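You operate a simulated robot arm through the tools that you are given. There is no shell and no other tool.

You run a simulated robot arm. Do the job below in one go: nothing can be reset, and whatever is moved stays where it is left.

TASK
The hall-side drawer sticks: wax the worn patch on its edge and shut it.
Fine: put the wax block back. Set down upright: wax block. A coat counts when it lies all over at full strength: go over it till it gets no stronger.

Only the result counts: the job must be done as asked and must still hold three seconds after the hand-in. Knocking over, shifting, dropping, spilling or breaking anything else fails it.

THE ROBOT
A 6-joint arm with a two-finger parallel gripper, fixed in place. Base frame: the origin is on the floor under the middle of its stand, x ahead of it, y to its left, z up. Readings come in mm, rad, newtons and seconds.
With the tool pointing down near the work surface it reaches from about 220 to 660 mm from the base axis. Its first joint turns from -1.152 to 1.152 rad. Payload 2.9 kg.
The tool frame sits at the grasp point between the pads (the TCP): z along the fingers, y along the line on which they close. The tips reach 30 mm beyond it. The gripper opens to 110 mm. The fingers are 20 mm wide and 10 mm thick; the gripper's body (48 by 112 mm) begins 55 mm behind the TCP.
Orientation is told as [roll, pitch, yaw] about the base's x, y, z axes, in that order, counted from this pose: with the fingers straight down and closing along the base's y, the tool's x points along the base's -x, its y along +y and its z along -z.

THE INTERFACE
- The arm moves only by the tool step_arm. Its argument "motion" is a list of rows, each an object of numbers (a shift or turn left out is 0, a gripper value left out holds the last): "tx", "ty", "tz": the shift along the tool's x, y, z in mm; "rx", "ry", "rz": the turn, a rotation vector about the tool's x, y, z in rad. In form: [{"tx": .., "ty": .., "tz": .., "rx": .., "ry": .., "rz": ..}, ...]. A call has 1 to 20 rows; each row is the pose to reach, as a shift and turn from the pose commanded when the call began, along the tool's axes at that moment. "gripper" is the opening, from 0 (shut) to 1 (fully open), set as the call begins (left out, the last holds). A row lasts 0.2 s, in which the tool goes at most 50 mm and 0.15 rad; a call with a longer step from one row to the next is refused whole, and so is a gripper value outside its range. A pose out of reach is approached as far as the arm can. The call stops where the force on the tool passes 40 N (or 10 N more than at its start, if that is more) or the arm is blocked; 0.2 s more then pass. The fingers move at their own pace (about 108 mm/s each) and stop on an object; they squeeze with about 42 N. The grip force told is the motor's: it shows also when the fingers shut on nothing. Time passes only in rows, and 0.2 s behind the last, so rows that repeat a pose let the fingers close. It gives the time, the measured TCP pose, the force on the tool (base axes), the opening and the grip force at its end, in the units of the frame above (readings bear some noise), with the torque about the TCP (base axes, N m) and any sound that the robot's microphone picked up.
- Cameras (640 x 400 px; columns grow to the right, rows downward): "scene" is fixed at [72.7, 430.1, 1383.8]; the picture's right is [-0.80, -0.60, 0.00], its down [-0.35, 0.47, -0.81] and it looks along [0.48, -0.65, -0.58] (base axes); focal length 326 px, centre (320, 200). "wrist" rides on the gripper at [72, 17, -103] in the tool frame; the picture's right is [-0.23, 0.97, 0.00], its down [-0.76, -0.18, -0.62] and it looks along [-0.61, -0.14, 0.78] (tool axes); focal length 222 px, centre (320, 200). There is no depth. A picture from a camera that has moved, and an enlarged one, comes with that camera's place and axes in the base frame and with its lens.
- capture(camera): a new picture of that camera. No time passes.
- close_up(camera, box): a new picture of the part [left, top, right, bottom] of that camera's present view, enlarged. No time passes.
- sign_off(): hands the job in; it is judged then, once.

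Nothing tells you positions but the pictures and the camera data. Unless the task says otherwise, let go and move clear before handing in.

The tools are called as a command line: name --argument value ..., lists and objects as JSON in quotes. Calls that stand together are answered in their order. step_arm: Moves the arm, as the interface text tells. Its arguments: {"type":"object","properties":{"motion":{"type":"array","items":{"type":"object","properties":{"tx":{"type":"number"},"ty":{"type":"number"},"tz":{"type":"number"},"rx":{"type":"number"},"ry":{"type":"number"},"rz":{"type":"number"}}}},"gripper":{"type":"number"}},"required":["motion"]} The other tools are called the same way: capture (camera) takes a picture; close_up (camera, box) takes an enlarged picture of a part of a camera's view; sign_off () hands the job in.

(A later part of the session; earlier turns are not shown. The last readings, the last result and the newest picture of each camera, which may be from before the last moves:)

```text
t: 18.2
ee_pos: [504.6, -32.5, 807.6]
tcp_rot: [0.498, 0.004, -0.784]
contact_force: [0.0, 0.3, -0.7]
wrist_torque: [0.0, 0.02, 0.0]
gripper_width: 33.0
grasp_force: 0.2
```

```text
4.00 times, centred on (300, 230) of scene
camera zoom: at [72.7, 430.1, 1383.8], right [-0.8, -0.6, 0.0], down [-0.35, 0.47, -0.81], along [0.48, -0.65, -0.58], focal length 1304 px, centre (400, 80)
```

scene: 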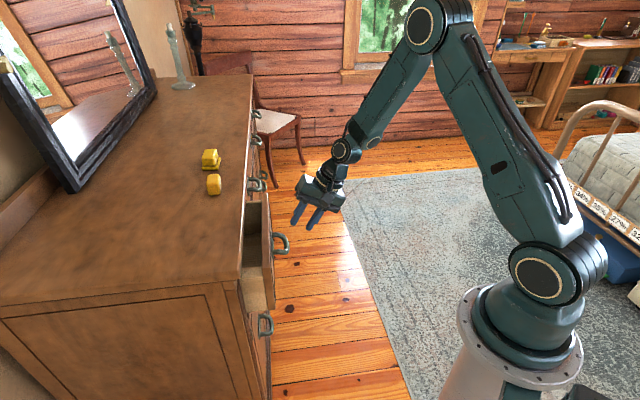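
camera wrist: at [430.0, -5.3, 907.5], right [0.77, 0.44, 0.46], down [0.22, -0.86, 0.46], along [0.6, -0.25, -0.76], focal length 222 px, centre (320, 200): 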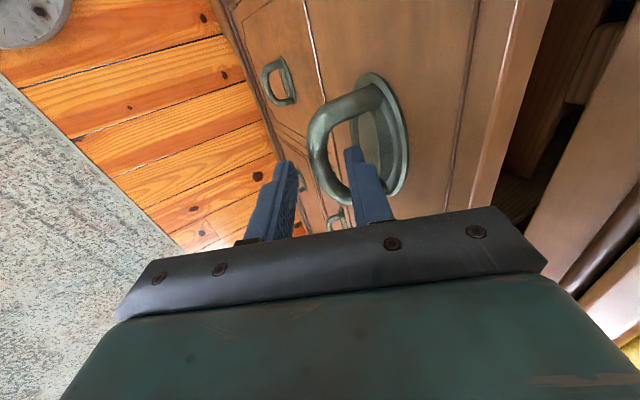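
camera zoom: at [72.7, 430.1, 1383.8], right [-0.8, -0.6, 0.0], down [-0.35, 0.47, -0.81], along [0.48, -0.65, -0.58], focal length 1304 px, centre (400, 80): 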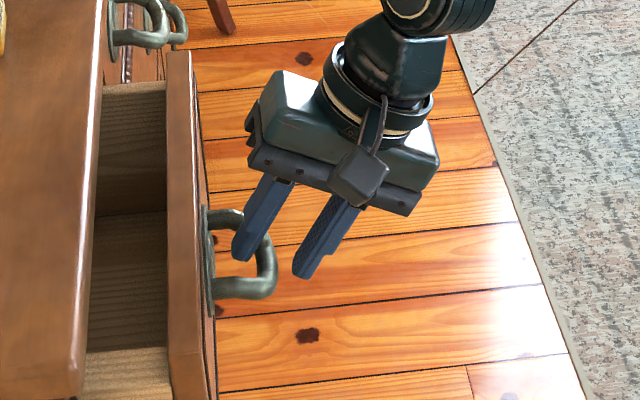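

step_arm --motion '[{"ty": 1, "tz": 5}, {"ty": 1, "tz": 9}, {"ty": 1, "tz": 13}]'

close_up --camera "wrist" --box '[270, 60, 430, 220]'

close_up --camera "scene" --box '[250, 200, 330, 280]'

```text
t: 19.0
ee_pos: [509.5, -25.9, 796.6]
tcp_rot: [0.497, 0.0, -0.785]
contact_force: [-0.6, -0.1, 0.5]
wrist_torque: [0.0, -0.01, -0.01]
gripper_width: 33.2
grasp_force: 0.1
```

```text
2.50 times, centred on (350, 140) of wrist
camera zoom: at [435.4, 0.1, 896.9], right [0.77, 0.44, 0.46], down [0.22, -0.86, 0.46], along [0.6, -0.25, -0.76], focal length 555 px, centre (245, 350)
```

zoom: 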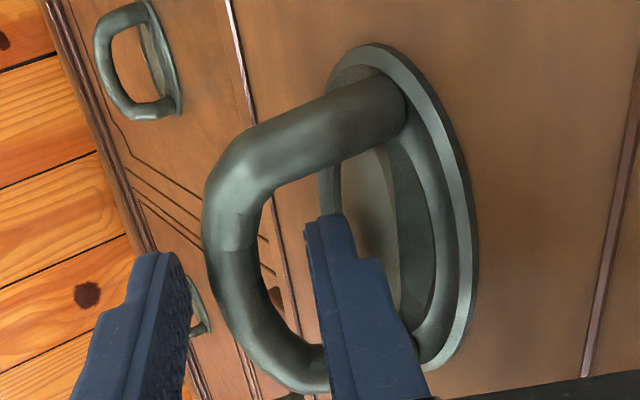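

```text
5.00 times, centred on (290, 240) of scene
camera zoom: at [72.7, 430.1, 1383.8], right [-0.8, -0.6, 0.0], down [-0.35, 0.47, -0.81], along [0.48, -0.65, -0.58], focal length 1630 px, centre (470, 0)
```

zoom: 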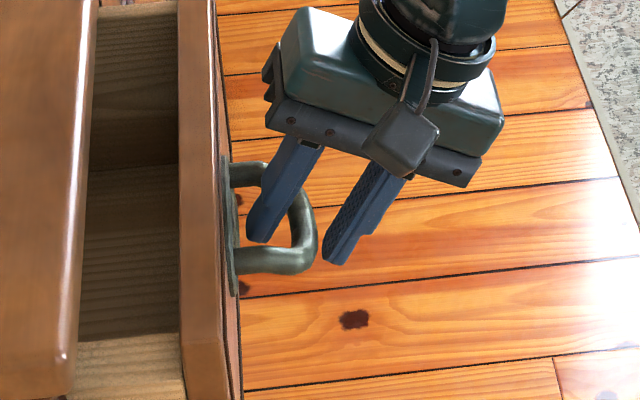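

step_arm --motion '[{"tz": 0}, {"tz": 0}, {"tz": 0}]' --gripper 0.0

close_up --camera "wrist" --box '[270, 60, 430, 220]'

close_up --camera "scene" --box '[250, 200, 330, 280]'

```text
t: 19.8
ee_pos: [510.3, -26.3, 799.3]
tcp_rot: [0.501, 0.002, -0.781]
contact_force: [4.9, 8.4, 14.1]
wrist_torque: [0.2, -0.24, -0.05]
gripper_width: 13.6
grasp_force: 45.0
```

```text
2.50 times, centred on (350, 140) of wrist
camera zoom: at [435.7, 0.5, 898.0], right [0.76, 0.44, 0.47], down [0.22, -0.86, 0.46], along [0.61, -0.25, -0.75], focal length 555 px, centre (245, 350)
```

zoom: 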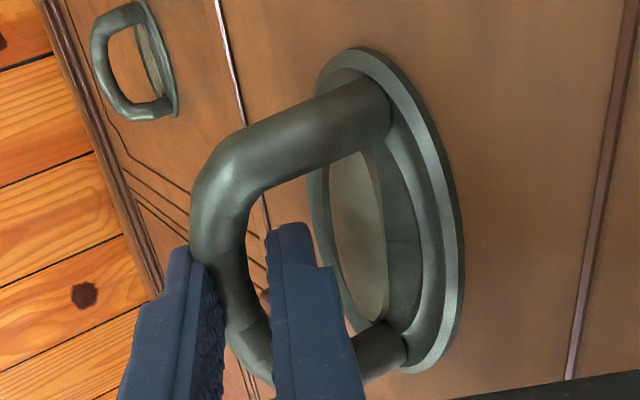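

```text
5.00 times, centred on (290, 240) of scene
camera zoom: at [72.5, 430.3, 1383.7], right [-0.8, -0.6, 0.0], down [-0.35, 0.47, -0.81], along [0.48, -0.65, -0.58], focal length 1630 px, centre (470, 0)
```

zoom: 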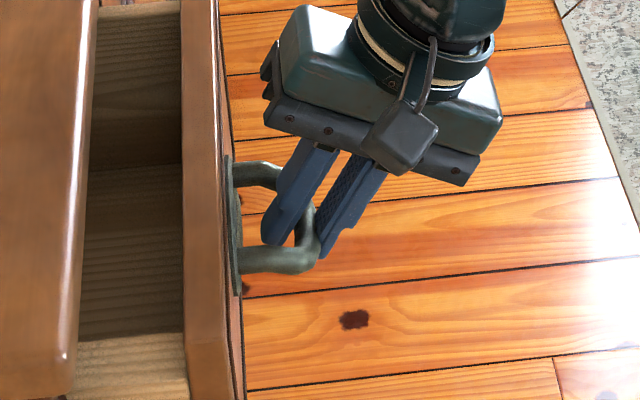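

The bar is firmly gripped at 13.6 mm width. Next I'll pull the drawer straight out along its slide, a little at first, watching the force.

step_arm --motion '[{"ty": -3.5, "tz": -1.9}, {"ty": -7, "tz": -3.8}, {"ty": -10.5, "tz": -5.8}, {"ty": -14, "tz": -7.7}, {"ty": -17.5, "tz": -9.6}]'

capture --camera "scene"

```text
t: 21.0
ee_pos: [496.5, -41.3, 800.1]
tcp_rot: [0.501, 0.001, -0.783]
contact_force: [7.6, 4.0, 19.5]
wrist_torque: [0.45, 0.09, 0.2]
gripper_width: 13.6
grasp_force: 45.1
```

```text
taken
```

scene: 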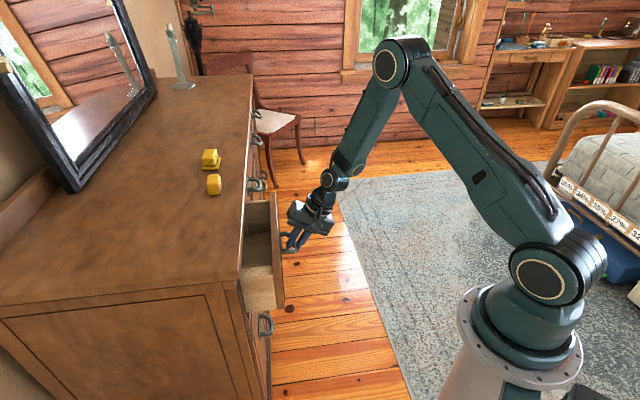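

The drawer slides out easily. I'll ease the vertical preload and keep pulling.

step_arm --motion '[{"ty": -5.5, "tz": -6.0}, {"ty": -12.5, "tz": -10}, {"ty": -19.5, "tz": -13.9}, {"ty": -26.5, "tz": -17.8}, {"ty": -33.5, "tz": -21.6}, {"ty": -40.5, "tz": -25.4}, {"ty": -47.5, "tz": -29.3}, {"ty": -54.5, "tz": -33.1}]'

capture --camera "scene"

close_up --camera "scene" --box '[220, 180, 320, 330]'

```text
t: 22.8
ee_pos: [450.7, -86.3, 799.2]
tcp_rot: [0.493, 0.002, -0.786]
contact_force: [2.7, -3.5, -3.2]
wrist_torque: [0.37, 0.38, 0.5]
gripper_width: 13.6
grasp_force: 44.9
stopped in row 8: the force on the tool passed its limit at 41 N (the readings are from after the stop); the commanded pose is now the measured one
```

```text
taken
```

scene: 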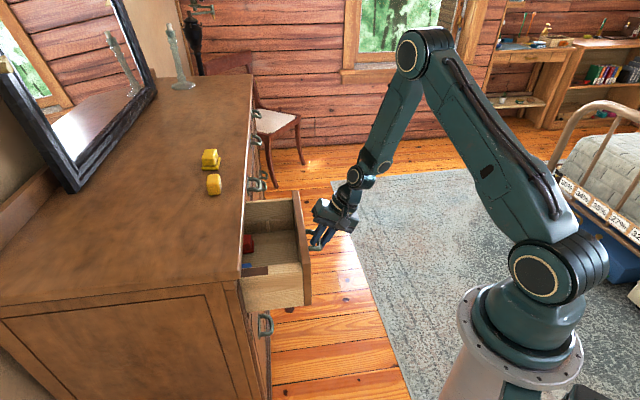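

```text
2.67 times, centred on (270, 255) of scene
camera zoom: at [72.7, 430.0, 1383.8], right [-0.8, -0.6, 0.0], down [-0.35, 0.47, -0.81], along [0.48, -0.65, -0.58], focal length 869 px, centre (453, 53)
```

zoom: 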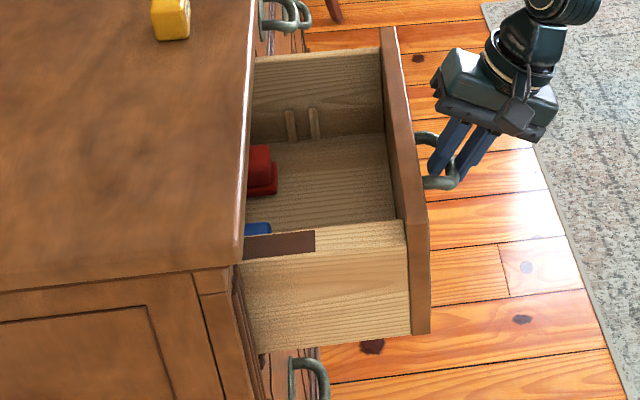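

step_arm --motion '[{"ty": -2, "tz": -1.1}, {"ty": -4, "tz": -2.2}, {"ty": -6, "tz": -3.3}]'

capture --camera "wrist"

close_up --camera "scene" --box '[220, 180, 320, 330]'

close_up --camera "scene" --box '[230, 240, 290, 300]'

```text
t: 23.6
ee_pos: [446.5, -91.9, 799.7]
tcp_rot: [0.494, 0.003, -0.786]
contact_force: [10.8, 2.4, -15.6]
wrist_torque: [-0.53, -0.63, -0.25]
gripper_width: 13.6
grasp_force: 45.2
```

```text
taken
camera wrist: at [371.9, -63.2, 898.6], right [0.77, 0.45, 0.46], down [0.22, -0.86, 0.46], along [0.6, -0.25, -0.76], focal length 222 px, centre (320, 200)
```

wrist: 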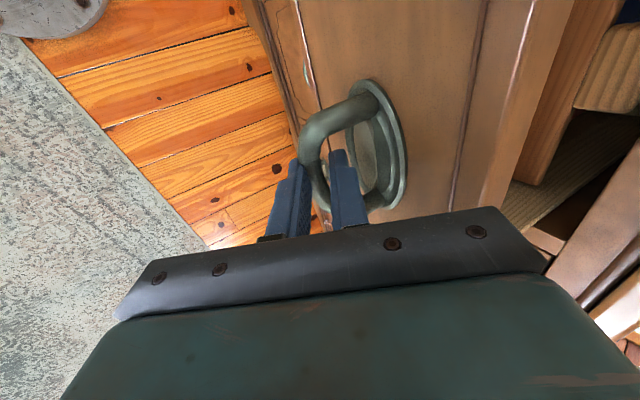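

```text
2.67 times, centred on (270, 255) of scene
camera zoom: at [73.1, 430.1, 1383.7], right [-0.8, -0.6, 0.0], down [-0.35, 0.47, -0.81], along [0.48, -0.65, -0.58], focal length 869 px, centre (453, 53)
```

zoom: 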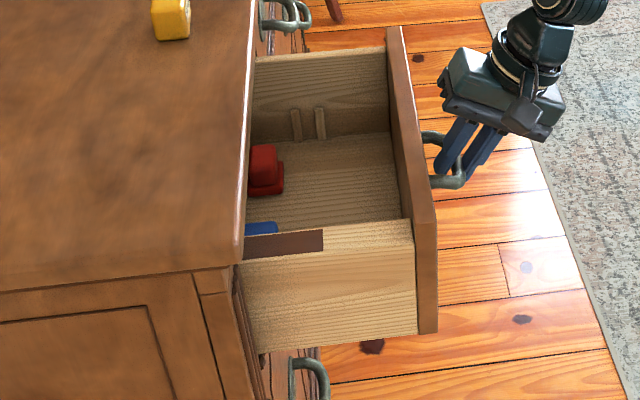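

```text
6.67 times, centred on (260, 270) of scene
camera zoom: at [73.1, 430.1, 1383.7], right [-0.8, -0.6, 0.0], down [-0.35, 0.47, -0.81], along [0.48, -0.65, -0.58], focal length 2173 px, centre (720, -267)
```

zoom: 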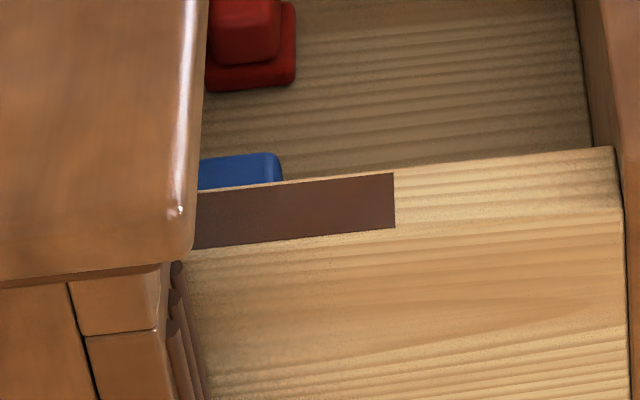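

It moved on, so that wasn't a hard stop, only friction. The patch shows clearly now but still continues under the top. I'll keep pulling gently.

step_arm --motion '[{"ty": -4.9, "tz": -0.4}, {"ty": -8.9, "tz": -2.8}, {"ty": -12.9, "tz": -5.2}, {"ty": -16.9, "tz": -7.4}, {"ty": -20.9, "tz": -9.6}, {"ty": -24.9, "tz": -11.8}]'

close_up --camera "scene" --box '[220, 180, 320, 330]'

```text
t: 25.0
ee_pos: [427.3, -109.0, 798.7]
tcp_rot: [0.499, 0.002, -0.786]
contact_force: [7.9, 4.4, 26.5]
wrist_torque: [0.08, -0.39, -0.02]
gripper_width: 13.5
grasp_force: 44.3
```

```text
2.67 times, centred on (270, 255) of scene
camera zoom: at [72.5, 430.3, 1383.7], right [-0.8, -0.6, 0.0], down [-0.35, 0.47, -0.81], along [0.48, -0.65, -0.58], focal length 869 px, centre (453, 53)
```

zoom: 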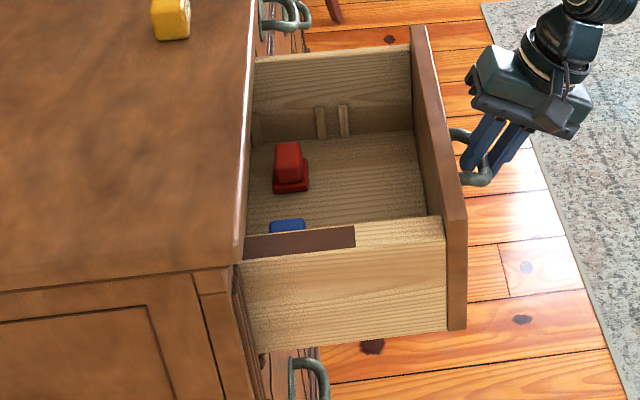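

step_arm --motion '[{"ty": -2.9, "tz": -3.0}, {"ty": -7.3, "tz": -5.4}, {"ty": -11.7, "tz": -7.8}, {"ty": -16.1, "tz": -10.2}, {"ty": -20.5, "tz": -12.6}, {"ty": -24.9, "tz": -15}]'

close_up --camera "scene" --box '[220, 180, 320, 330]'

```text
t: 26.4
ee_pos: [405.6, -131.4, 799.9]
tcp_rot: [0.494, 0.007, -0.786]
contact_force: [7.4, 3.1, 11.5]
wrist_torque: [-0.54, -0.87, -0.35]
gripper_width: 13.4
grasp_force: 45.1
```

```text
2.67 times, centred on (270, 255) of scene
camera zoom: at [72.6, 430.2, 1383.7], right [-0.8, -0.6, 0.0], down [-0.35, 0.47, -0.81], along [0.48, -0.65, -0.58], focal length 869 px, centre (453, 53)
```

zoom: 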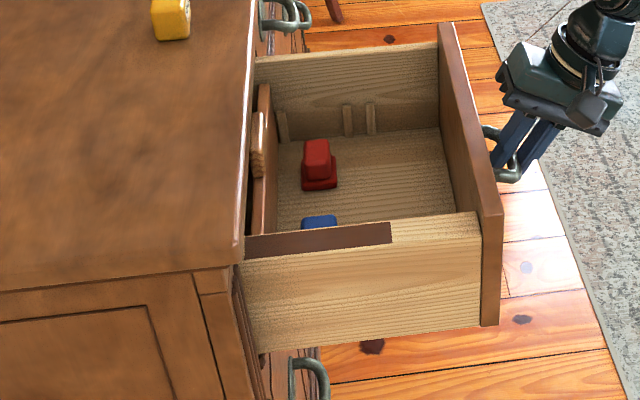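

close_up --camera "scene" --box '[235, 200, 285, 290]'

capture --camera "wrist"

close_up --camera "wrist" --box '[500, 0, 640, 280]'

```text
4.44 times, centred on (260, 245) of scene
camera zoom: at [72.6, 430.2, 1383.7], right [-0.8, -0.6, 0.0], down [-0.35, 0.47, -0.81], along [0.48, -0.65, -0.58], focal length 1448 px, centre (587, 0)
```

zoom: 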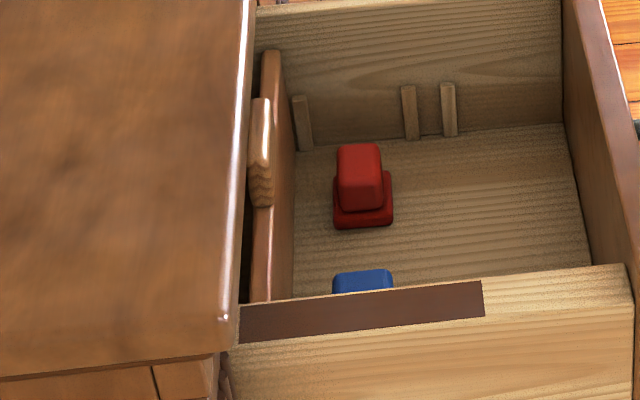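

```text
taken
camera wrist: at [332.0, -103.6, 898.8], right [0.77, 0.44, 0.46], down [0.22, -0.86, 0.46], along [0.6, -0.25, -0.76], focal length 222 px, centre (320, 200)
```

wrist: 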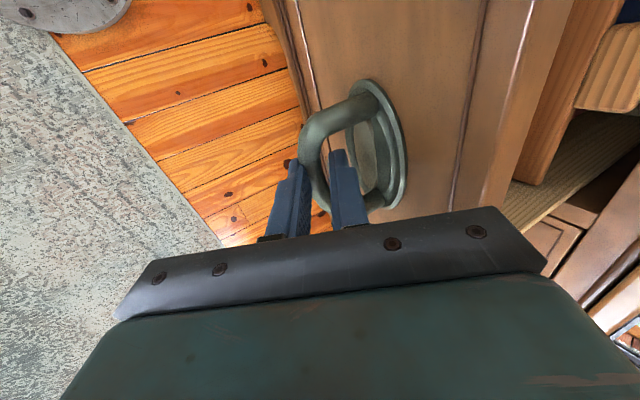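

```text
1.43 times, centred on (570, 140) of wrist
camera zoom: at [332.0, -103.6, 898.8], right [0.77, 0.44, 0.46], down [0.22, -0.86, 0.46], along [0.6, -0.25, -0.76], focal length 317 px, centre (-37, 286)
```

zoom: 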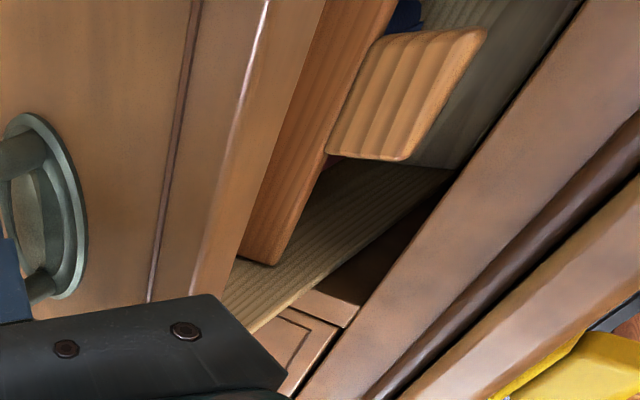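

That board is a divider inside the drawer, not its back, and the patch still runs under the top edge. I'll pull a bit more.

step_arm --motion '[{"ty": -4.1, "tz": -2.8}, {"ty": -8.5, "tz": -5.2}, {"ty": -12.9, "tz": -7.6}, {"ty": -17.3, "tz": -10.0}, {"ty": -21.7, "tz": -12.4}]'

close_up --camera "scene" --box '[220, 180, 340, 330]'

```text
t: 27.6
ee_pos: [387.8, -147.3, 798.8]
tcp_rot: [0.493, 0.006, -0.787]
contact_force: [14.3, -3.2, -16.7]
wrist_torque: [0.35, 0.36, 0.47]
gripper_width: 13.7
grasp_force: 45.7
```

```text
2.67 times, centred on (280, 255) of scene
camera zoom: at [73.2, 429.9, 1383.8], right [-0.8, -0.6, 0.0], down [-0.35, 0.47, -0.81], along [0.48, -0.65, -0.58], focal length 869 px, centre (427, 53)
```

zoom: 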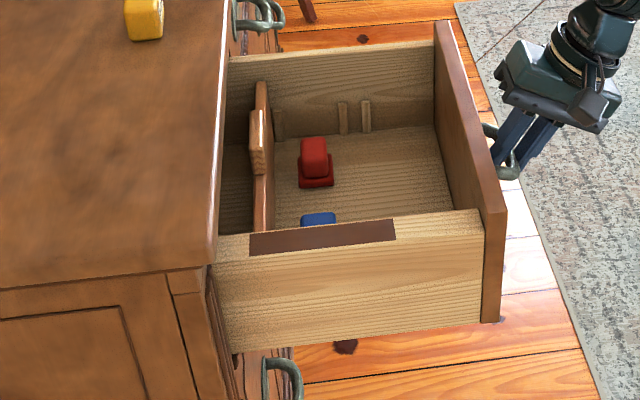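

The whole patch is visible now. I want a bit more clearance from the dresser top for the gripper body, so I'll pull a little further and watch for a stop.

step_arm --motion '[{"ty": -5.0, "tz": -1.4}, {"ty": -9.4, "tz": -3.8}, {"ty": -13.8, "tz": -6.2}, {"ty": -18.2, "tz": -8.6}, {"ty": -22.6, "tz": -11}]'

close_up --camera "scene" --box '[220, 180, 340, 330]'

```text
t: 28.8
ee_pos: [370.2, -165.9, 799.0]
tcp_rot: [0.493, 0.005, -0.785]
contact_force: [11.3, 0.8, -17.2]
wrist_torque: [-0.34, -0.32, -0.06]
gripper_width: 13.5
grasp_force: 45.0
```

```text
2.67 times, centred on (280, 255) of scene
camera zoom: at [73.1, 430.0, 1383.8], right [-0.8, -0.6, 0.0], down [-0.35, 0.47, -0.81], along [0.48, -0.65, -0.58], focal length 869 px, centre (427, 53)
```

zoom: 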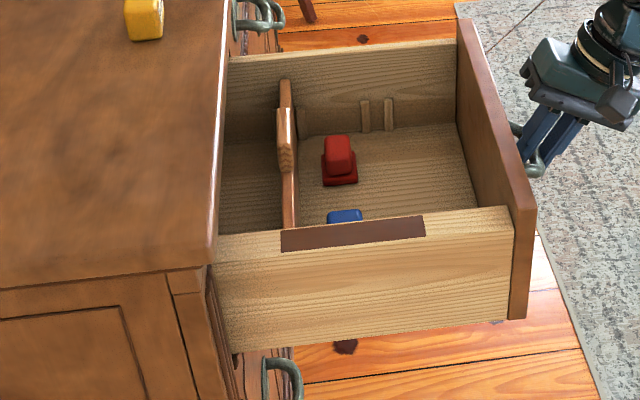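

The drawer is out about 198 mm and the patch is fully clear of the top. I'll release the handle and back away along the approach line.

step_arm --motion '[{"tz": 0}, {"tz": 0}, {"tz": 0}]' --gripper 0.3

step_arm --motion '[{"tz": -10}, {"tz": -25}, {"tz": -50}, {"tz": -75}, {"tz": -100}, {"tz": -130}]'

capture --camera "wrist"

capture --camera "scene"

```text
t: 29.6
ee_pos: [370.9, -165.3, 799.5]
tcp_rot: [0.495, 0.003, -0.784]
contact_force: [-0.5, 0.0, -0.7]
wrist_torque: [0.02, -0.02, 0.01]
gripper_width: 32.8
grasp_force: 0.1
```

```text
t: 31.0
ee_pos: [328.0, -210.2, 913.9]
tcp_rot: [0.493, 0.006, -0.786]
contact_force: [0.3, 0.5, 1.0]
wrist_torque: [0.0, -0.02, -0.03]
gripper_width: 32.7
grasp_force: 0.1
```

```text
taken
camera wrist: at [253.2, -182.4, 1012.7], right [0.77, 0.44, 0.46], down [0.22, -0.86, 0.46], along [0.6, -0.25, -0.76], focal length 222 px, centre (320, 200)
```

wrist: 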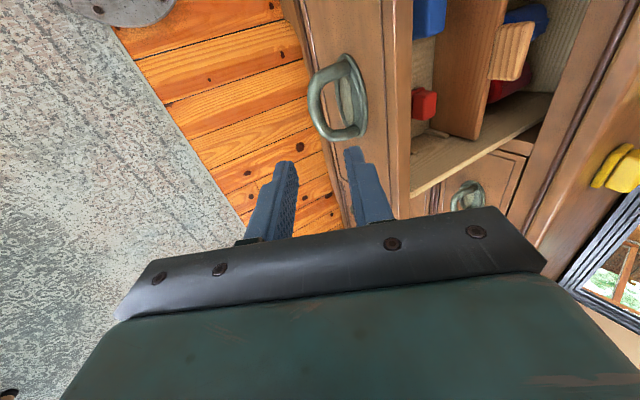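

```text
taken
```

scene: 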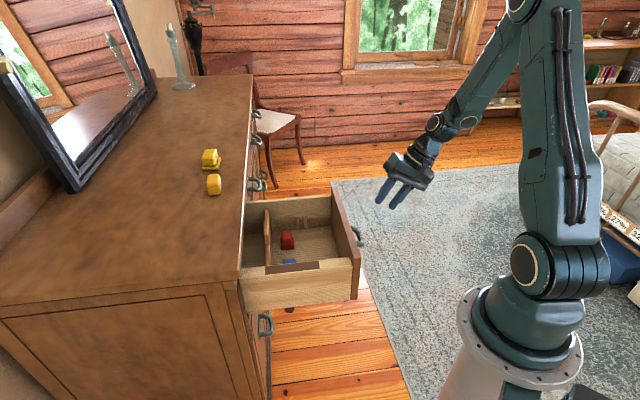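

The drawer stays put. Next I'll straighten the tool, yaw back and look down on the drawer to measure the patch and the divider.

step_arm --motion '[{"ty": 12, "tz": -22, "rx": 0.123}, {"ty": 24, "tz": -44, "rx": 0.246}, {"ty": 36, "tz": -66, "rx": 0.37}, {"ty": 47, "tz": -88, "rx": 0.493}]' --gripper 1.0

step_arm --motion '[{"tx": 8, "ty": 25, "tz": -6, "rz": -0.143}, {"tx": 16, "ty": 50, "tz": -12, "rz": -0.286}, {"tx": 24, "ty": 76, "tz": -18, "rz": -0.429}, {"tx": 31, "ty": 101, "tz": -24, "rz": -0.571}, {"tx": 38, "ty": 127, "tz": -30, "rz": -0.714}, {"tx": 46, "ty": 152, "tz": -36, "rz": -0.857}, {"tx": 54, "ty": 178, "tz": -36, "rz": -1.0}, {"tx": 61, "ty": 203, "tz": -36, "rz": -1.143}, {"tx": 69, "ty": 228, "tz": -36, "rz": -1.286}, {"tx": 77, "ty": 254, "tz": -36, "rz": -1.43}, {"tx": 84, "ty": 279, "tz": -36, "rz": -1.571}]'

capture --camera "wrist"

close_up --camera "wrist" --box '[240, 20, 420, 170]'

```text
t: 32.0
ee_pos: [328.5, -211.4, 1012.0]
tcp_rot: [0.0, 0.005, -0.784]
contact_force: [0.1, -0.2, -0.2]
wrist_torque: [0.0, 0.02, 0.04]
gripper_width: 110.0
grasp_force: 0.2
```

```text
t: 34.4
ee_pos: [465.4, 47.5, 1047.9]
tcp_rot: [0.006, 0.0, 0.789]
contact_force: [-0.4, -0.1, -0.2]
wrist_torque: [0.01, 0.02, -0.01]
gripper_width: 109.9
grasp_force: 0.0
```

```text
taken
camera wrist: at [402.9, 8.2, 1151.4], right [-0.53, 0.85, 0.0], down [0.67, 0.41, 0.62], along [0.53, 0.33, -0.78], focal length 222 px, centre (320, 200)
```

wrist: 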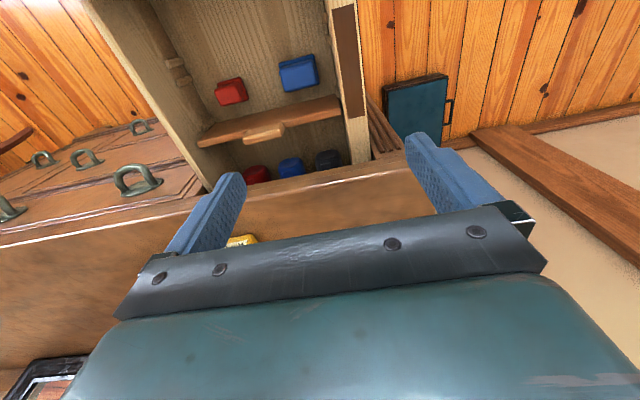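

```text
2.67 times, centred on (330, 95) of wrist
camera zoom: at [402.9, 8.2, 1151.4], right [-0.53, 0.85, 0.0], down [0.67, 0.41, 0.62], along [0.53, 0.33, -0.78], focal length 592 px, centre (293, 480)
```

zoom: 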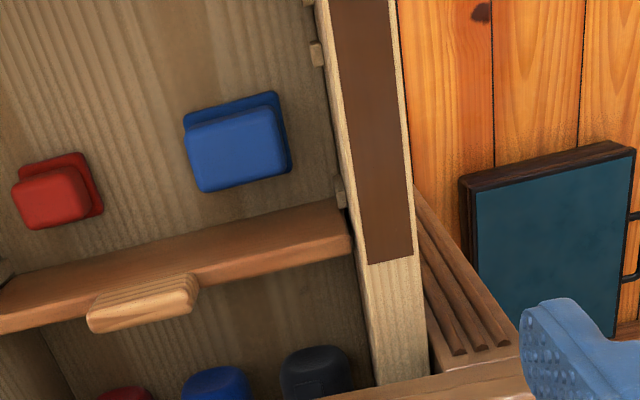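

The patch is now measured: a 25 mm-wide strip about 121 mm long on the hall-side wall top (z≈838), fully exposed. The divider and contents sit lower. Now I'll go hover over the wax block with a forward tilt for reach.

step_arm --motion '[{"tx": -20, "ty": -22, "ry": -0.05}, {"tx": -40, "ty": -44, "ry": -0.1}, {"tx": -60, "ty": -65, "ry": -0.15}, {"tx": -80, "ty": -87, "ry": -0.2}, {"tx": -100, "ty": -109, "ry": -0.25}, {"tx": -120, "ty": -131, "ry": -0.3}, {"tx": -141, "ty": -152.6, "ry": -0.35}]'

capture --camera "wrist"

close_up --camera "wrist" --box '[240, 60, 420, 210]'

capture --camera "scene"

```text
t: 36.0
ee_pos: [673.0, 37.0, 1048.2]
tcp_rot: [0.003, -0.35, 0.785]
contact_force: [-0.1, 0.0, -0.2]
wrist_torque: [-0.01, 0.02, 0.0]
gripper_width: 109.9
grasp_force: 0.1
```

```text
taken
camera wrist: at [588.3, -23.8, 1121.0], right [-0.54, 0.84, 0.08], down [0.48, 0.23, 0.85], along [0.69, 0.49, -0.53], focal length 222 px, centre (320, 200)
```

wrist: 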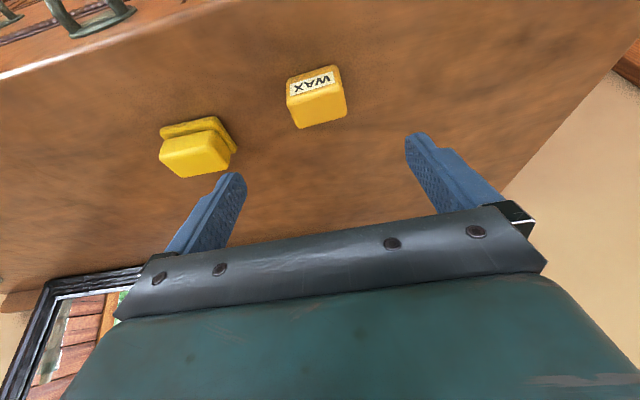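

```text
2.67 times, centred on (330, 135) of wrist
camera zoom: at [588.3, -23.8, 1121.0], right [-0.54, 0.84, 0.08], down [0.48, 0.23, 0.85], along [0.69, 0.49, -0.53], focal length 592 px, centre (293, 373)
```

zoom: 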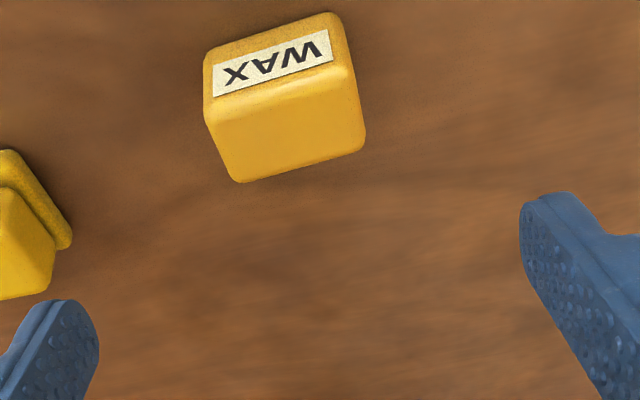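

```text
taken
```

scene: 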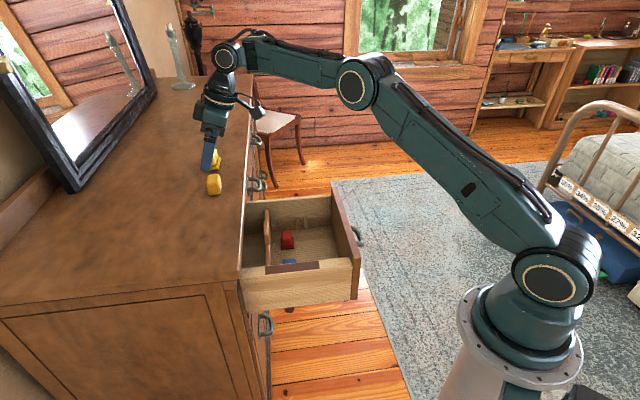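

The arm reaches the spot. The block's centre is (676, 45) with its sides at 45°, matching the tool yaw, so I'll descend in two stages with the fingers straddling it.

step_arm --motion '[{"tx": 5, "ty": 1, "tz": 15}, {"tx": 10, "ty": 2, "tz": 30}, {"tx": 15, "ty": 3.2, "tz": 45}, {"tx": 19.5, "ty": 3.2, "tz": 58}]' --gripper 0.75

capture --camera "wrist"

close_up --camera "scene" --box '[180, 120, 260, 210]'

```text
t: 37.0
ee_pos: [672.2, 40.2, 987.7]
tcp_rot: [0.004, -0.351, 0.784]
contact_force: [-0.8, 0.3, 0.4]
wrist_torque: [-0.02, 0.0, -0.01]
gripper_width: 82.4
grasp_force: 0.1
```

```text
taken
camera wrist: at [588.1, -20.6, 1059.8], right [-0.54, 0.84, 0.08], down [0.48, 0.23, 0.85], along [0.69, 0.49, -0.53], focal length 222 px, centre (320, 200)
```

wrist: 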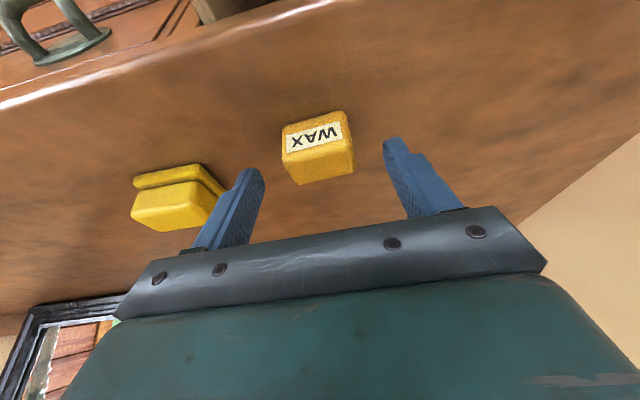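

```text
4.44 times, centred on (220, 165) of scene
camera zoom: at [72.7, 430.1, 1383.8], right [-0.8, -0.6, 0.0], down [-0.35, 0.47, -0.81], along [0.48, -0.65, -0.58], focal length 1448 px, centre (764, 356)
```

zoom: 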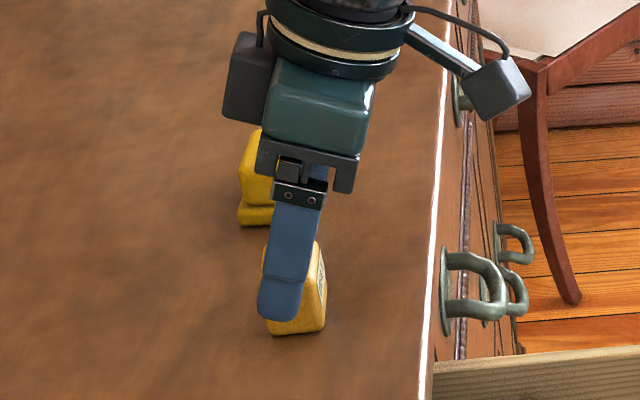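

step_arm --motion '[{"tx": 2, "tz": 5.5}, {"tx": 4, "tz": 11}, {"tx": 5.7, "tz": 15.7}]'

capture --camera "wrist"

close_up --camera "scene" --box '[180, 120, 260, 210]'

```text
t: 37.8
ee_pos: [673.0, 41.4, 970.9]
tcp_rot: [0.003, -0.35, 0.786]
contact_force: [-0.1, 0.4, 0.2]
wrist_torque: [-0.03, -0.02, -0.01]
gripper_width: 82.8
grasp_force: 0.1
```

```text
taken
camera wrist: at [588.0, -19.7, 1043.5], right [-0.54, 0.84, 0.08], down [0.48, 0.23, 0.85], along [0.69, 0.49, -0.53], focal length 222 px, centre (320, 200)
```

wrist: 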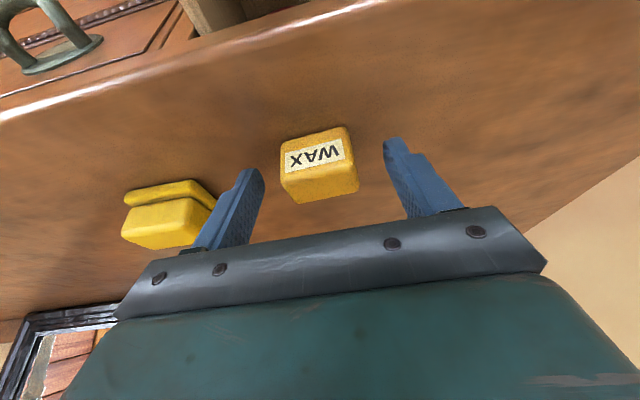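

```text
4.44 times, centred on (220, 165) of scene
camera zoom: at [72.7, 430.1, 1383.8], right [-0.8, -0.6, 0.0], down [-0.35, 0.47, -0.81], along [0.48, -0.65, -0.58], focal length 1448 px, centre (764, 356)
```

zoom: 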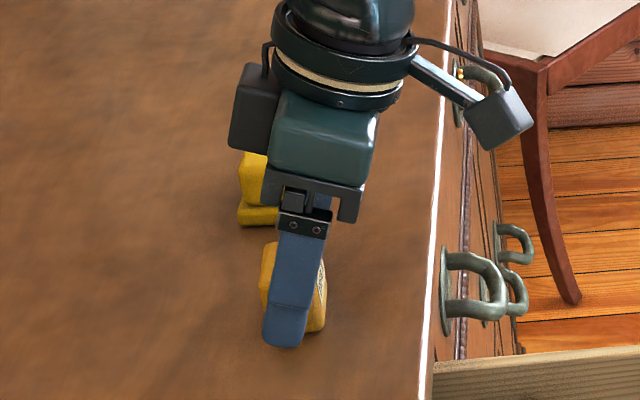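

step_arm --motion '[{"tz": 0}, {"tz": 0}, {"tz": 0}]' --gripper 0.0

capture --camera "wrist"

close_up --camera "scene" --box '[180, 120, 260, 210]'

```text
t: 38.6
ee_pos: [672.4, 41.2, 972.3]
tcp_rot: [0.006, -0.351, 0.784]
contact_force: [0.1, 0.1, -0.2]
wrist_torque: [-0.01, 0.02, -0.03]
gripper_width: 44.8
grasp_force: 42.0
```

```text
taken
camera wrist: at [587.9, -19.8, 1043.7], right [-0.54, 0.84, 0.08], down [0.48, 0.23, 0.85], along [0.69, 0.49, -0.53], focal length 222 px, centre (320, 200)
```

wrist: 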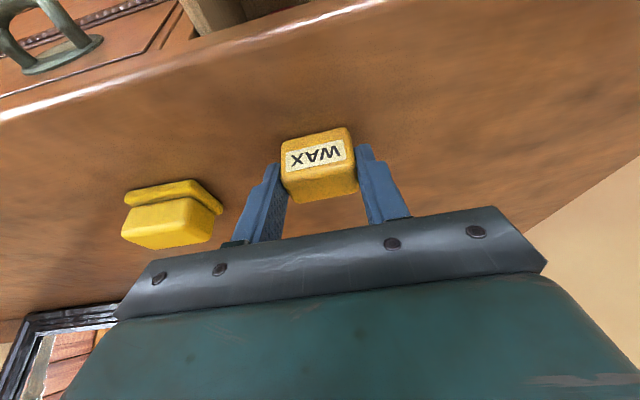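

```text
4.44 times, centred on (220, 165) of scene
camera zoom: at [72.7, 430.1, 1383.8], right [-0.8, -0.6, 0.0], down [-0.35, 0.47, -0.81], along [0.48, -0.65, -0.58], focal length 1448 px, centre (764, 356)
```

zoom: 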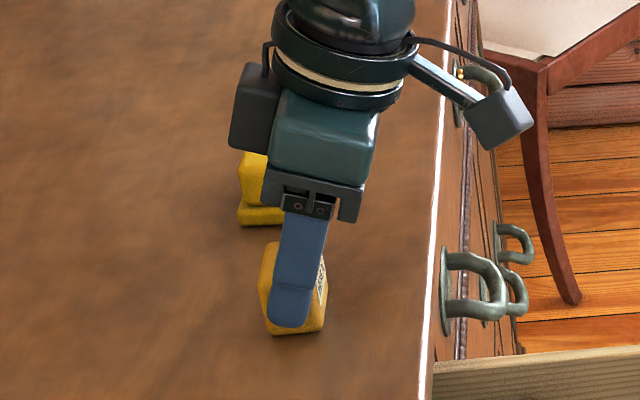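

The wax block is gripped at 44.8 mm width. I'll lift it straight up and carry it over the patch.

step_arm --motion '[{"tx": -3.4, "tz": -9.4}, {"tx": -10.3, "tz": -28.2}, {"tx": -20.6, "tz": -56.4}]'

step_arm --motion '[{"tx": 15, "ty": 18, "tz": -5.5}, {"tx": 32, "ty": 39, "tz": -11.7}, {"tx": 50, "ty": 61, "tz": -18.2}, {"tx": 68, "ty": 83, "tz": -24.8}, {"tx": 86, "ty": 105, "tz": -31.4}, {"tx": 104, "ty": 127, "tz": -38}, {"tx": 122, "ty": 149, "tz": -44.5}, {"tx": 140, "ty": 171, "tz": -51.1}, {"tx": 157.5, "ty": 193.2, "tz": -57.5}]'

capture --camera "wrist"

capture --camera "scene"

```text
t: 39.4
ee_pos: [670.4, 41.3, 1031.5]
tcp_rot: [0.004, -0.351, 0.784]
contact_force: [-0.7, -0.4, 0.2]
wrist_torque: [-0.01, -0.02, 0.03]
gripper_width: 44.8
grasp_force: 42.2
```

```text
t: 41.4
ee_pos: [416.2, 59.3, 1031.6]
tcp_rot: [0.004, -0.351, 0.783]
contact_force: [-0.4, -0.3, -1.0]
wrist_torque: [-0.01, 0.02, -0.01]
gripper_width: 45.0
grasp_force: 42.4
```

```text
taken
camera wrist: at [332.1, -0.8, 1105.2], right [-0.54, 0.84, 0.08], down [0.48, 0.23, 0.85], along [0.69, 0.49, -0.53], focal length 222 px, centre (320, 200)
```

wrist: 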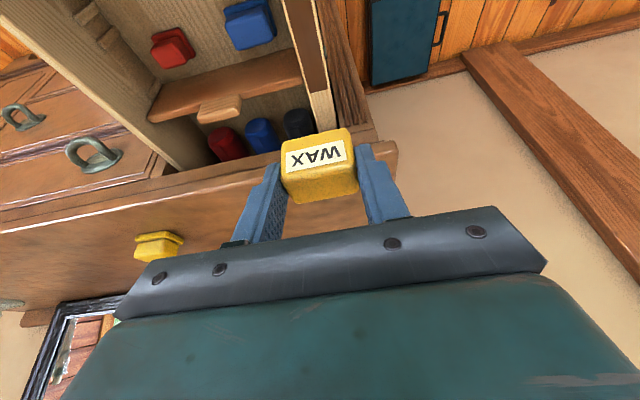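

```text
taken
```

scene: 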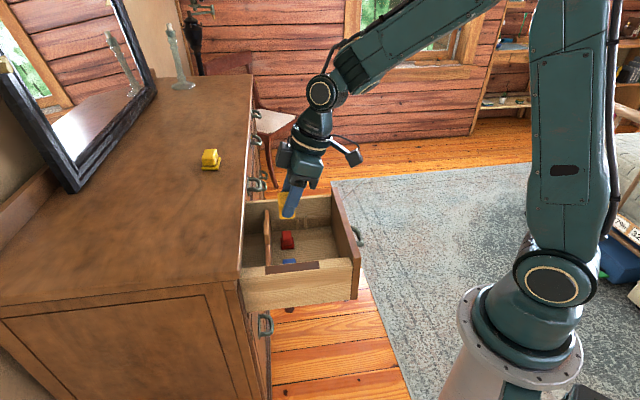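

step_arm --motion '[{"tx": 7, "tz": 19}, {"tx": 14, "tz": 38}, {"tx": 21, "tz": 57}, {"tx": 27.4, "tz": 75.1}]'

capture --camera "wrist"

close_up --camera "wrist" --box '[240, 0, 420, 220]'

close_up --camera "scene" --box '[240, 180, 360, 320]'

```text
t: 42.4
ee_pos: [417.2, 60.2, 953.2]
tcp_rot: [0.007, -0.351, 0.784]
contact_force: [-0.3, -0.2, -0.5]
wrist_torque: [-0.04, -0.01, 0.02]
gripper_width: 44.8
grasp_force: 42.3
```

```text
taken
camera wrist: at [332.1, -0.7, 1024.5], right [-0.54, 0.84, 0.08], down [0.48, 0.23, 0.85], along [0.69, 0.49, -0.53], focal length 222 px, centre (320, 200)
```

wrist: 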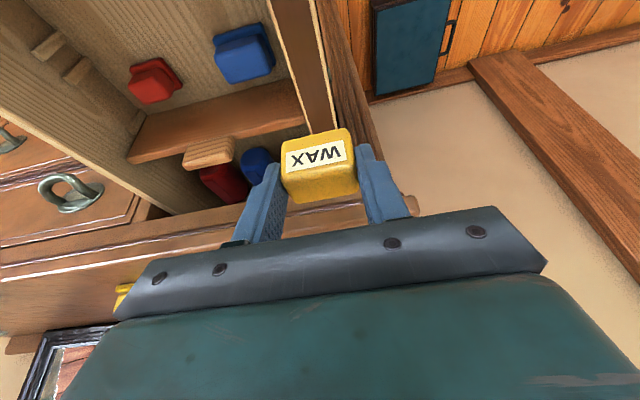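

```text
1.82 times, centred on (330, 110) of wrist
camera zoom: at [332.1, -0.7, 1024.5], right [-0.54, 0.84, 0.08], down [0.48, 0.23, 0.85], along [0.69, 0.49, -0.53], focal length 404 px, centre (302, 364)
```

zoom: 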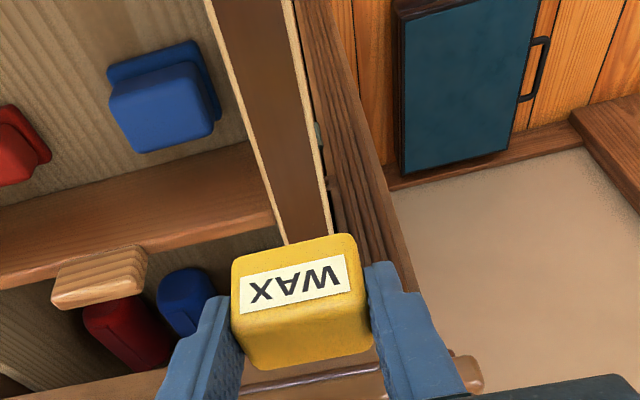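

```text
2.86 times, centred on (300, 250) of scene
camera zoom: at [72.7, 430.1, 1383.8], right [-0.8, -0.6, 0.0], down [-0.35, 0.47, -0.81], along [0.48, -0.65, -0.58], focal length 931 px, centre (377, 57)
```

zoom: 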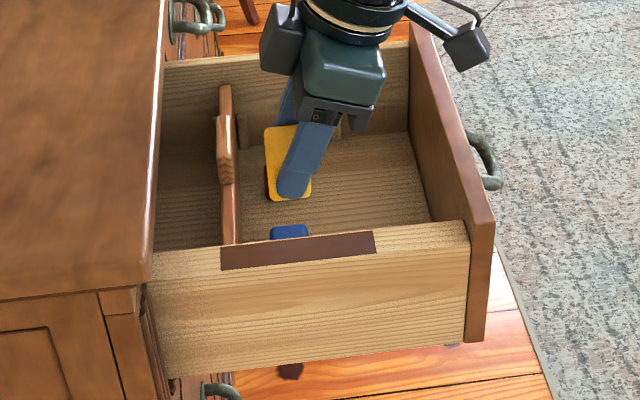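

The block is centred over the patch, with e' 252.4 against the patch's 251.9. I'll descend close to the surface, then creep down to find contact.

step_arm --motion '[{"tx": 6, "tz": 16}, {"tx": 12, "tz": 32}, {"tx": 18, "tz": 49}, {"tx": 22.6, "tz": 62}]'

close_up --camera "wrist" --box '[240, 0, 420, 220]'

close_up --camera "scene" --box '[240, 200, 340, 310]'

```text
t: 43.4
ee_pos: [416.3, 60.9, 886.2]
tcp_rot: [0.005, -0.351, 0.785]
contact_force: [0.4, 0.9, -0.8]
wrist_torque: [0.02, -0.01, 0.01]
gripper_width: 44.9
grasp_force: 42.7
```

```text
1.82 times, centred on (330, 110) of wrist
camera zoom: at [331.9, -0.9, 958.7], right [-0.54, 0.84, 0.08], down [0.48, 0.23, 0.85], along [0.69, 0.49, -0.53], focal length 404 px, centre (302, 364)
```

zoom: 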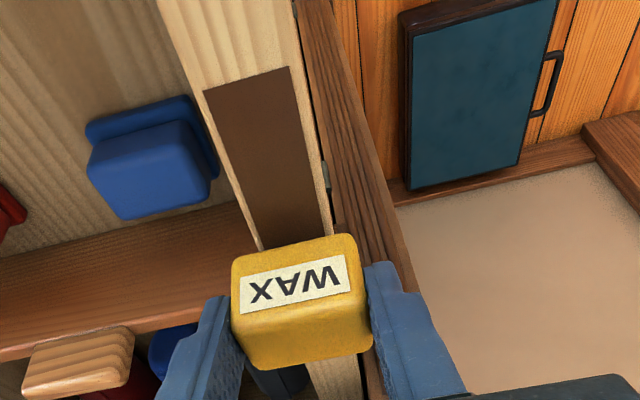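

```text
3.64 times, centred on (290, 255) of scene
camera zoom: at [72.7, 430.1, 1383.8], right [-0.8, -0.6, 0.0], down [-0.35, 0.47, -0.81], along [0.48, -0.65, -0.58], focal length 1185 px, centre (429, 0)
```

zoom: 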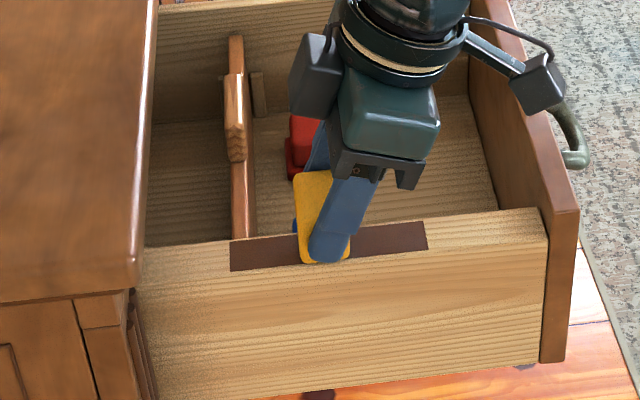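

step_arm --motion '[{"tx": 0.7, "tz": 1.9}, {"tx": 1.4, "tz": 3.8}]'

step_arm --motion '[{"tx": 0.35, "tz": 0.94}, {"tx": 0.7, "tz": 1.88}]'

```text
t: 44.0
ee_pos: [415.6, 59.8, 882.6]
tcp_rot: [0.002, -0.351, 0.784]
contact_force: [0.6, -0.3, -0.4]
wrist_torque: [0.03, -0.02, -0.01]
gripper_width: 45.0
grasp_force: 41.7
```

```text
t: 44.6
ee_pos: [416.0, 59.4, 879.5]
tcp_rot: [0.003, -0.352, 0.784]
contact_force: [-0.7, 0.5, -0.2]
wrist_torque: [-0.03, -0.05, 0.01]
gripper_width: 45.0
grasp_force: 41.7
```

step_arm --motion '[{"tx": 0.2, "tz": 0.5}, {"tx": 0.35, "tz": 0.94}]'

step_arm --motion '[{"tx": 0.2, "tz": 0.5}, {"tx": 0.35, "tz": 0.94}]'

close_up --camera "scene" --box '[255, 220, 315, 290]'

```text
t: 45.2
ee_pos: [417.2, 59.5, 878.3]
tcp_rot: [0.002, -0.35, 0.783]
contact_force: [0.0, 0.4, -0.7]
wrist_torque: [0.01, 0.01, 0.01]
gripper_width: 45.0
grasp_force: 42.2
```

```text
t: 45.8
ee_pos: [416.7, 60.7, 879.5]
tcp_rot: [0.005, -0.352, 0.785]
contact_force: [0.3, -0.2, 0.4]
wrist_torque: [-0.01, 0.03, 0.04]
gripper_width: 44.9
grasp_force: 42.2
```

```text
5.71 times, centred on (285, 255) of scene
camera zoom: at [72.7, 430.1, 1383.8], right [-0.8, -0.6, 0.0], down [-0.35, 0.47, -0.81], along [0.48, -0.65, -0.58], focal length 1862 px, centre (520, -114)
```

zoom: 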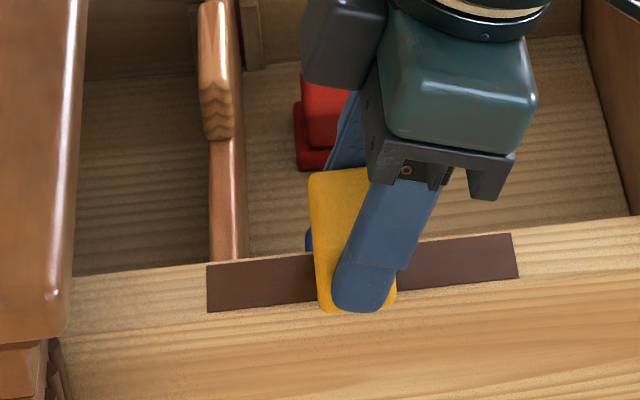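

step_arm --motion '[{"tx": 0.2, "tz": 0.5}, {"tx": 0.35, "tz": 0.94}]'

step_arm --motion '[{"tx": 0.2, "tz": 0.5}, {"tx": 0.35, "tz": 0.94}]'

step_arm --motion '[{"tx": 0.2, "tz": 0.5}, {"tx": 0.35, "tz": 0.94}]'

close_up --camera "scene" --box '[255, 220, 315, 290]'

```text
t: 46.4
ee_pos: [415.9, 59.2, 877.4]
tcp_rot: [0.003, -0.35, 0.784]
contact_force: [-0.2, 0.3, 2.3]
wrist_torque: [0.04, 0.02, 0.03]
gripper_width: 45.2
grasp_force: 42.4
```

```text
t: 47.0
ee_pos: [416.5, 59.5, 876.2]
tcp_rot: [0.002, -0.352, 0.787]
contact_force: [-2.3, 0.1, 17.8]
wrist_torque: [-0.05, 0.04, -0.01]
gripper_width: 45.1
grasp_force: 42.2
```

```text
t: 47.6
ee_pos: [417.8, 60.2, 878.9]
tcp_rot: [0.002, -0.356, 0.786]
contact_force: [-5.3, -3.8, 36.7]
wrist_torque: [-0.09, 0.1, 0.0]
gripper_width: 45.0
grasp_force: 41.9
```

```text
5.71 times, centred on (285, 255) of scene
camera zoom: at [72.0, 429.9, 1383.9], right [-0.8, -0.6, 0.0], down [-0.35, 0.47, -0.81], along [0.48, -0.65, -0.58], focal length 1862 px, centre (520, -114)
```

zoom: 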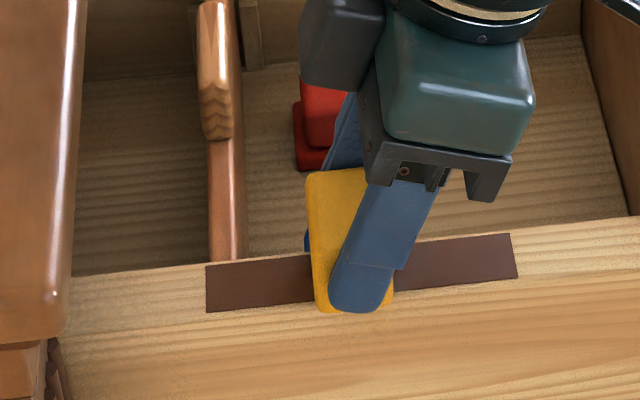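

Contact is at about z_cmd 877.5, and the arm is stiff at about 17 N/mm. I'll back off to a light press, then try a first short stroke and look at the result.

step_arm --motion '[{"tx": -0.5, "tz": -1.41}, {"tx": -0.5, "tz": -1.41}]'

```text
t: 48.2
ee_pos: [415.4, 60.7, 877.8]
tcp_rot: [0.005, -0.35, 0.783]
contact_force: [5.9, -1.2, 13.9]
wrist_torque: [-0.03, -0.38, -0.01]
gripper_width: 45.0
grasp_force: 42.2
```

step_arm --motion '[{"tx": 7.4, "tz": -3.1}, {"tx": 14.9, "tz": -5.8}, {"tx": 22.4, "tz": -8.5}, {"tx": 29.9, "tz": -11.3}, {"tx": 37.5, "tz": -14.0}]'

close_up --camera "scene" --box '[255, 220, 315, 290]'

close_up --camera "wrist" --box '[240, 0, 420, 220]'

```text
t: 49.4
ee_pos: [389.1, 33.0, 878.8]
tcp_rot: [0.001, -0.356, 0.784]
contact_force: [6.7, 5.5, 30.0]
wrist_torque: [0.19, -0.33, 0.02]
gripper_width: 44.9
grasp_force: 41.7
```

```text
5.71 times, centred on (285, 255) of scene
camera zoom: at [72.4, 430.2, 1383.7], right [-0.8, -0.6, 0.0], down [-0.35, 0.47, -0.81], along [0.48, -0.65, -0.58], focal length 1862 px, centre (520, -114)
```

zoom: 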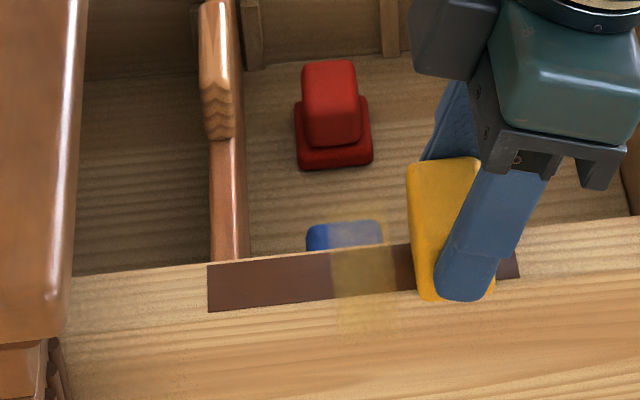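

```text
1.82 times, centred on (330, 110) of wrist
camera zoom: at [304.8, -28.4, 949.5], right [-0.54, 0.84, 0.08], down [0.48, 0.23, 0.85], along [0.69, 0.5, -0.52], focal length 404 px, centre (302, 364)
```

zoom: 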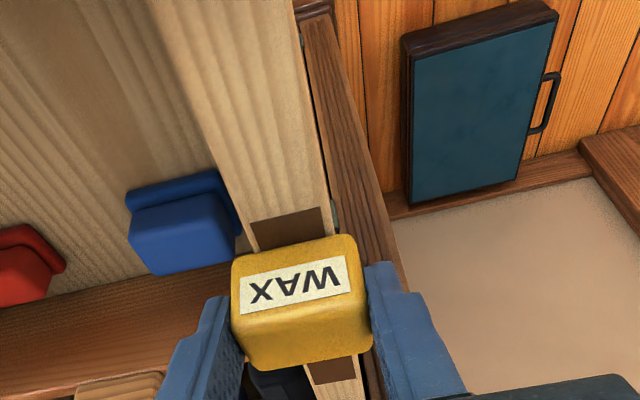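

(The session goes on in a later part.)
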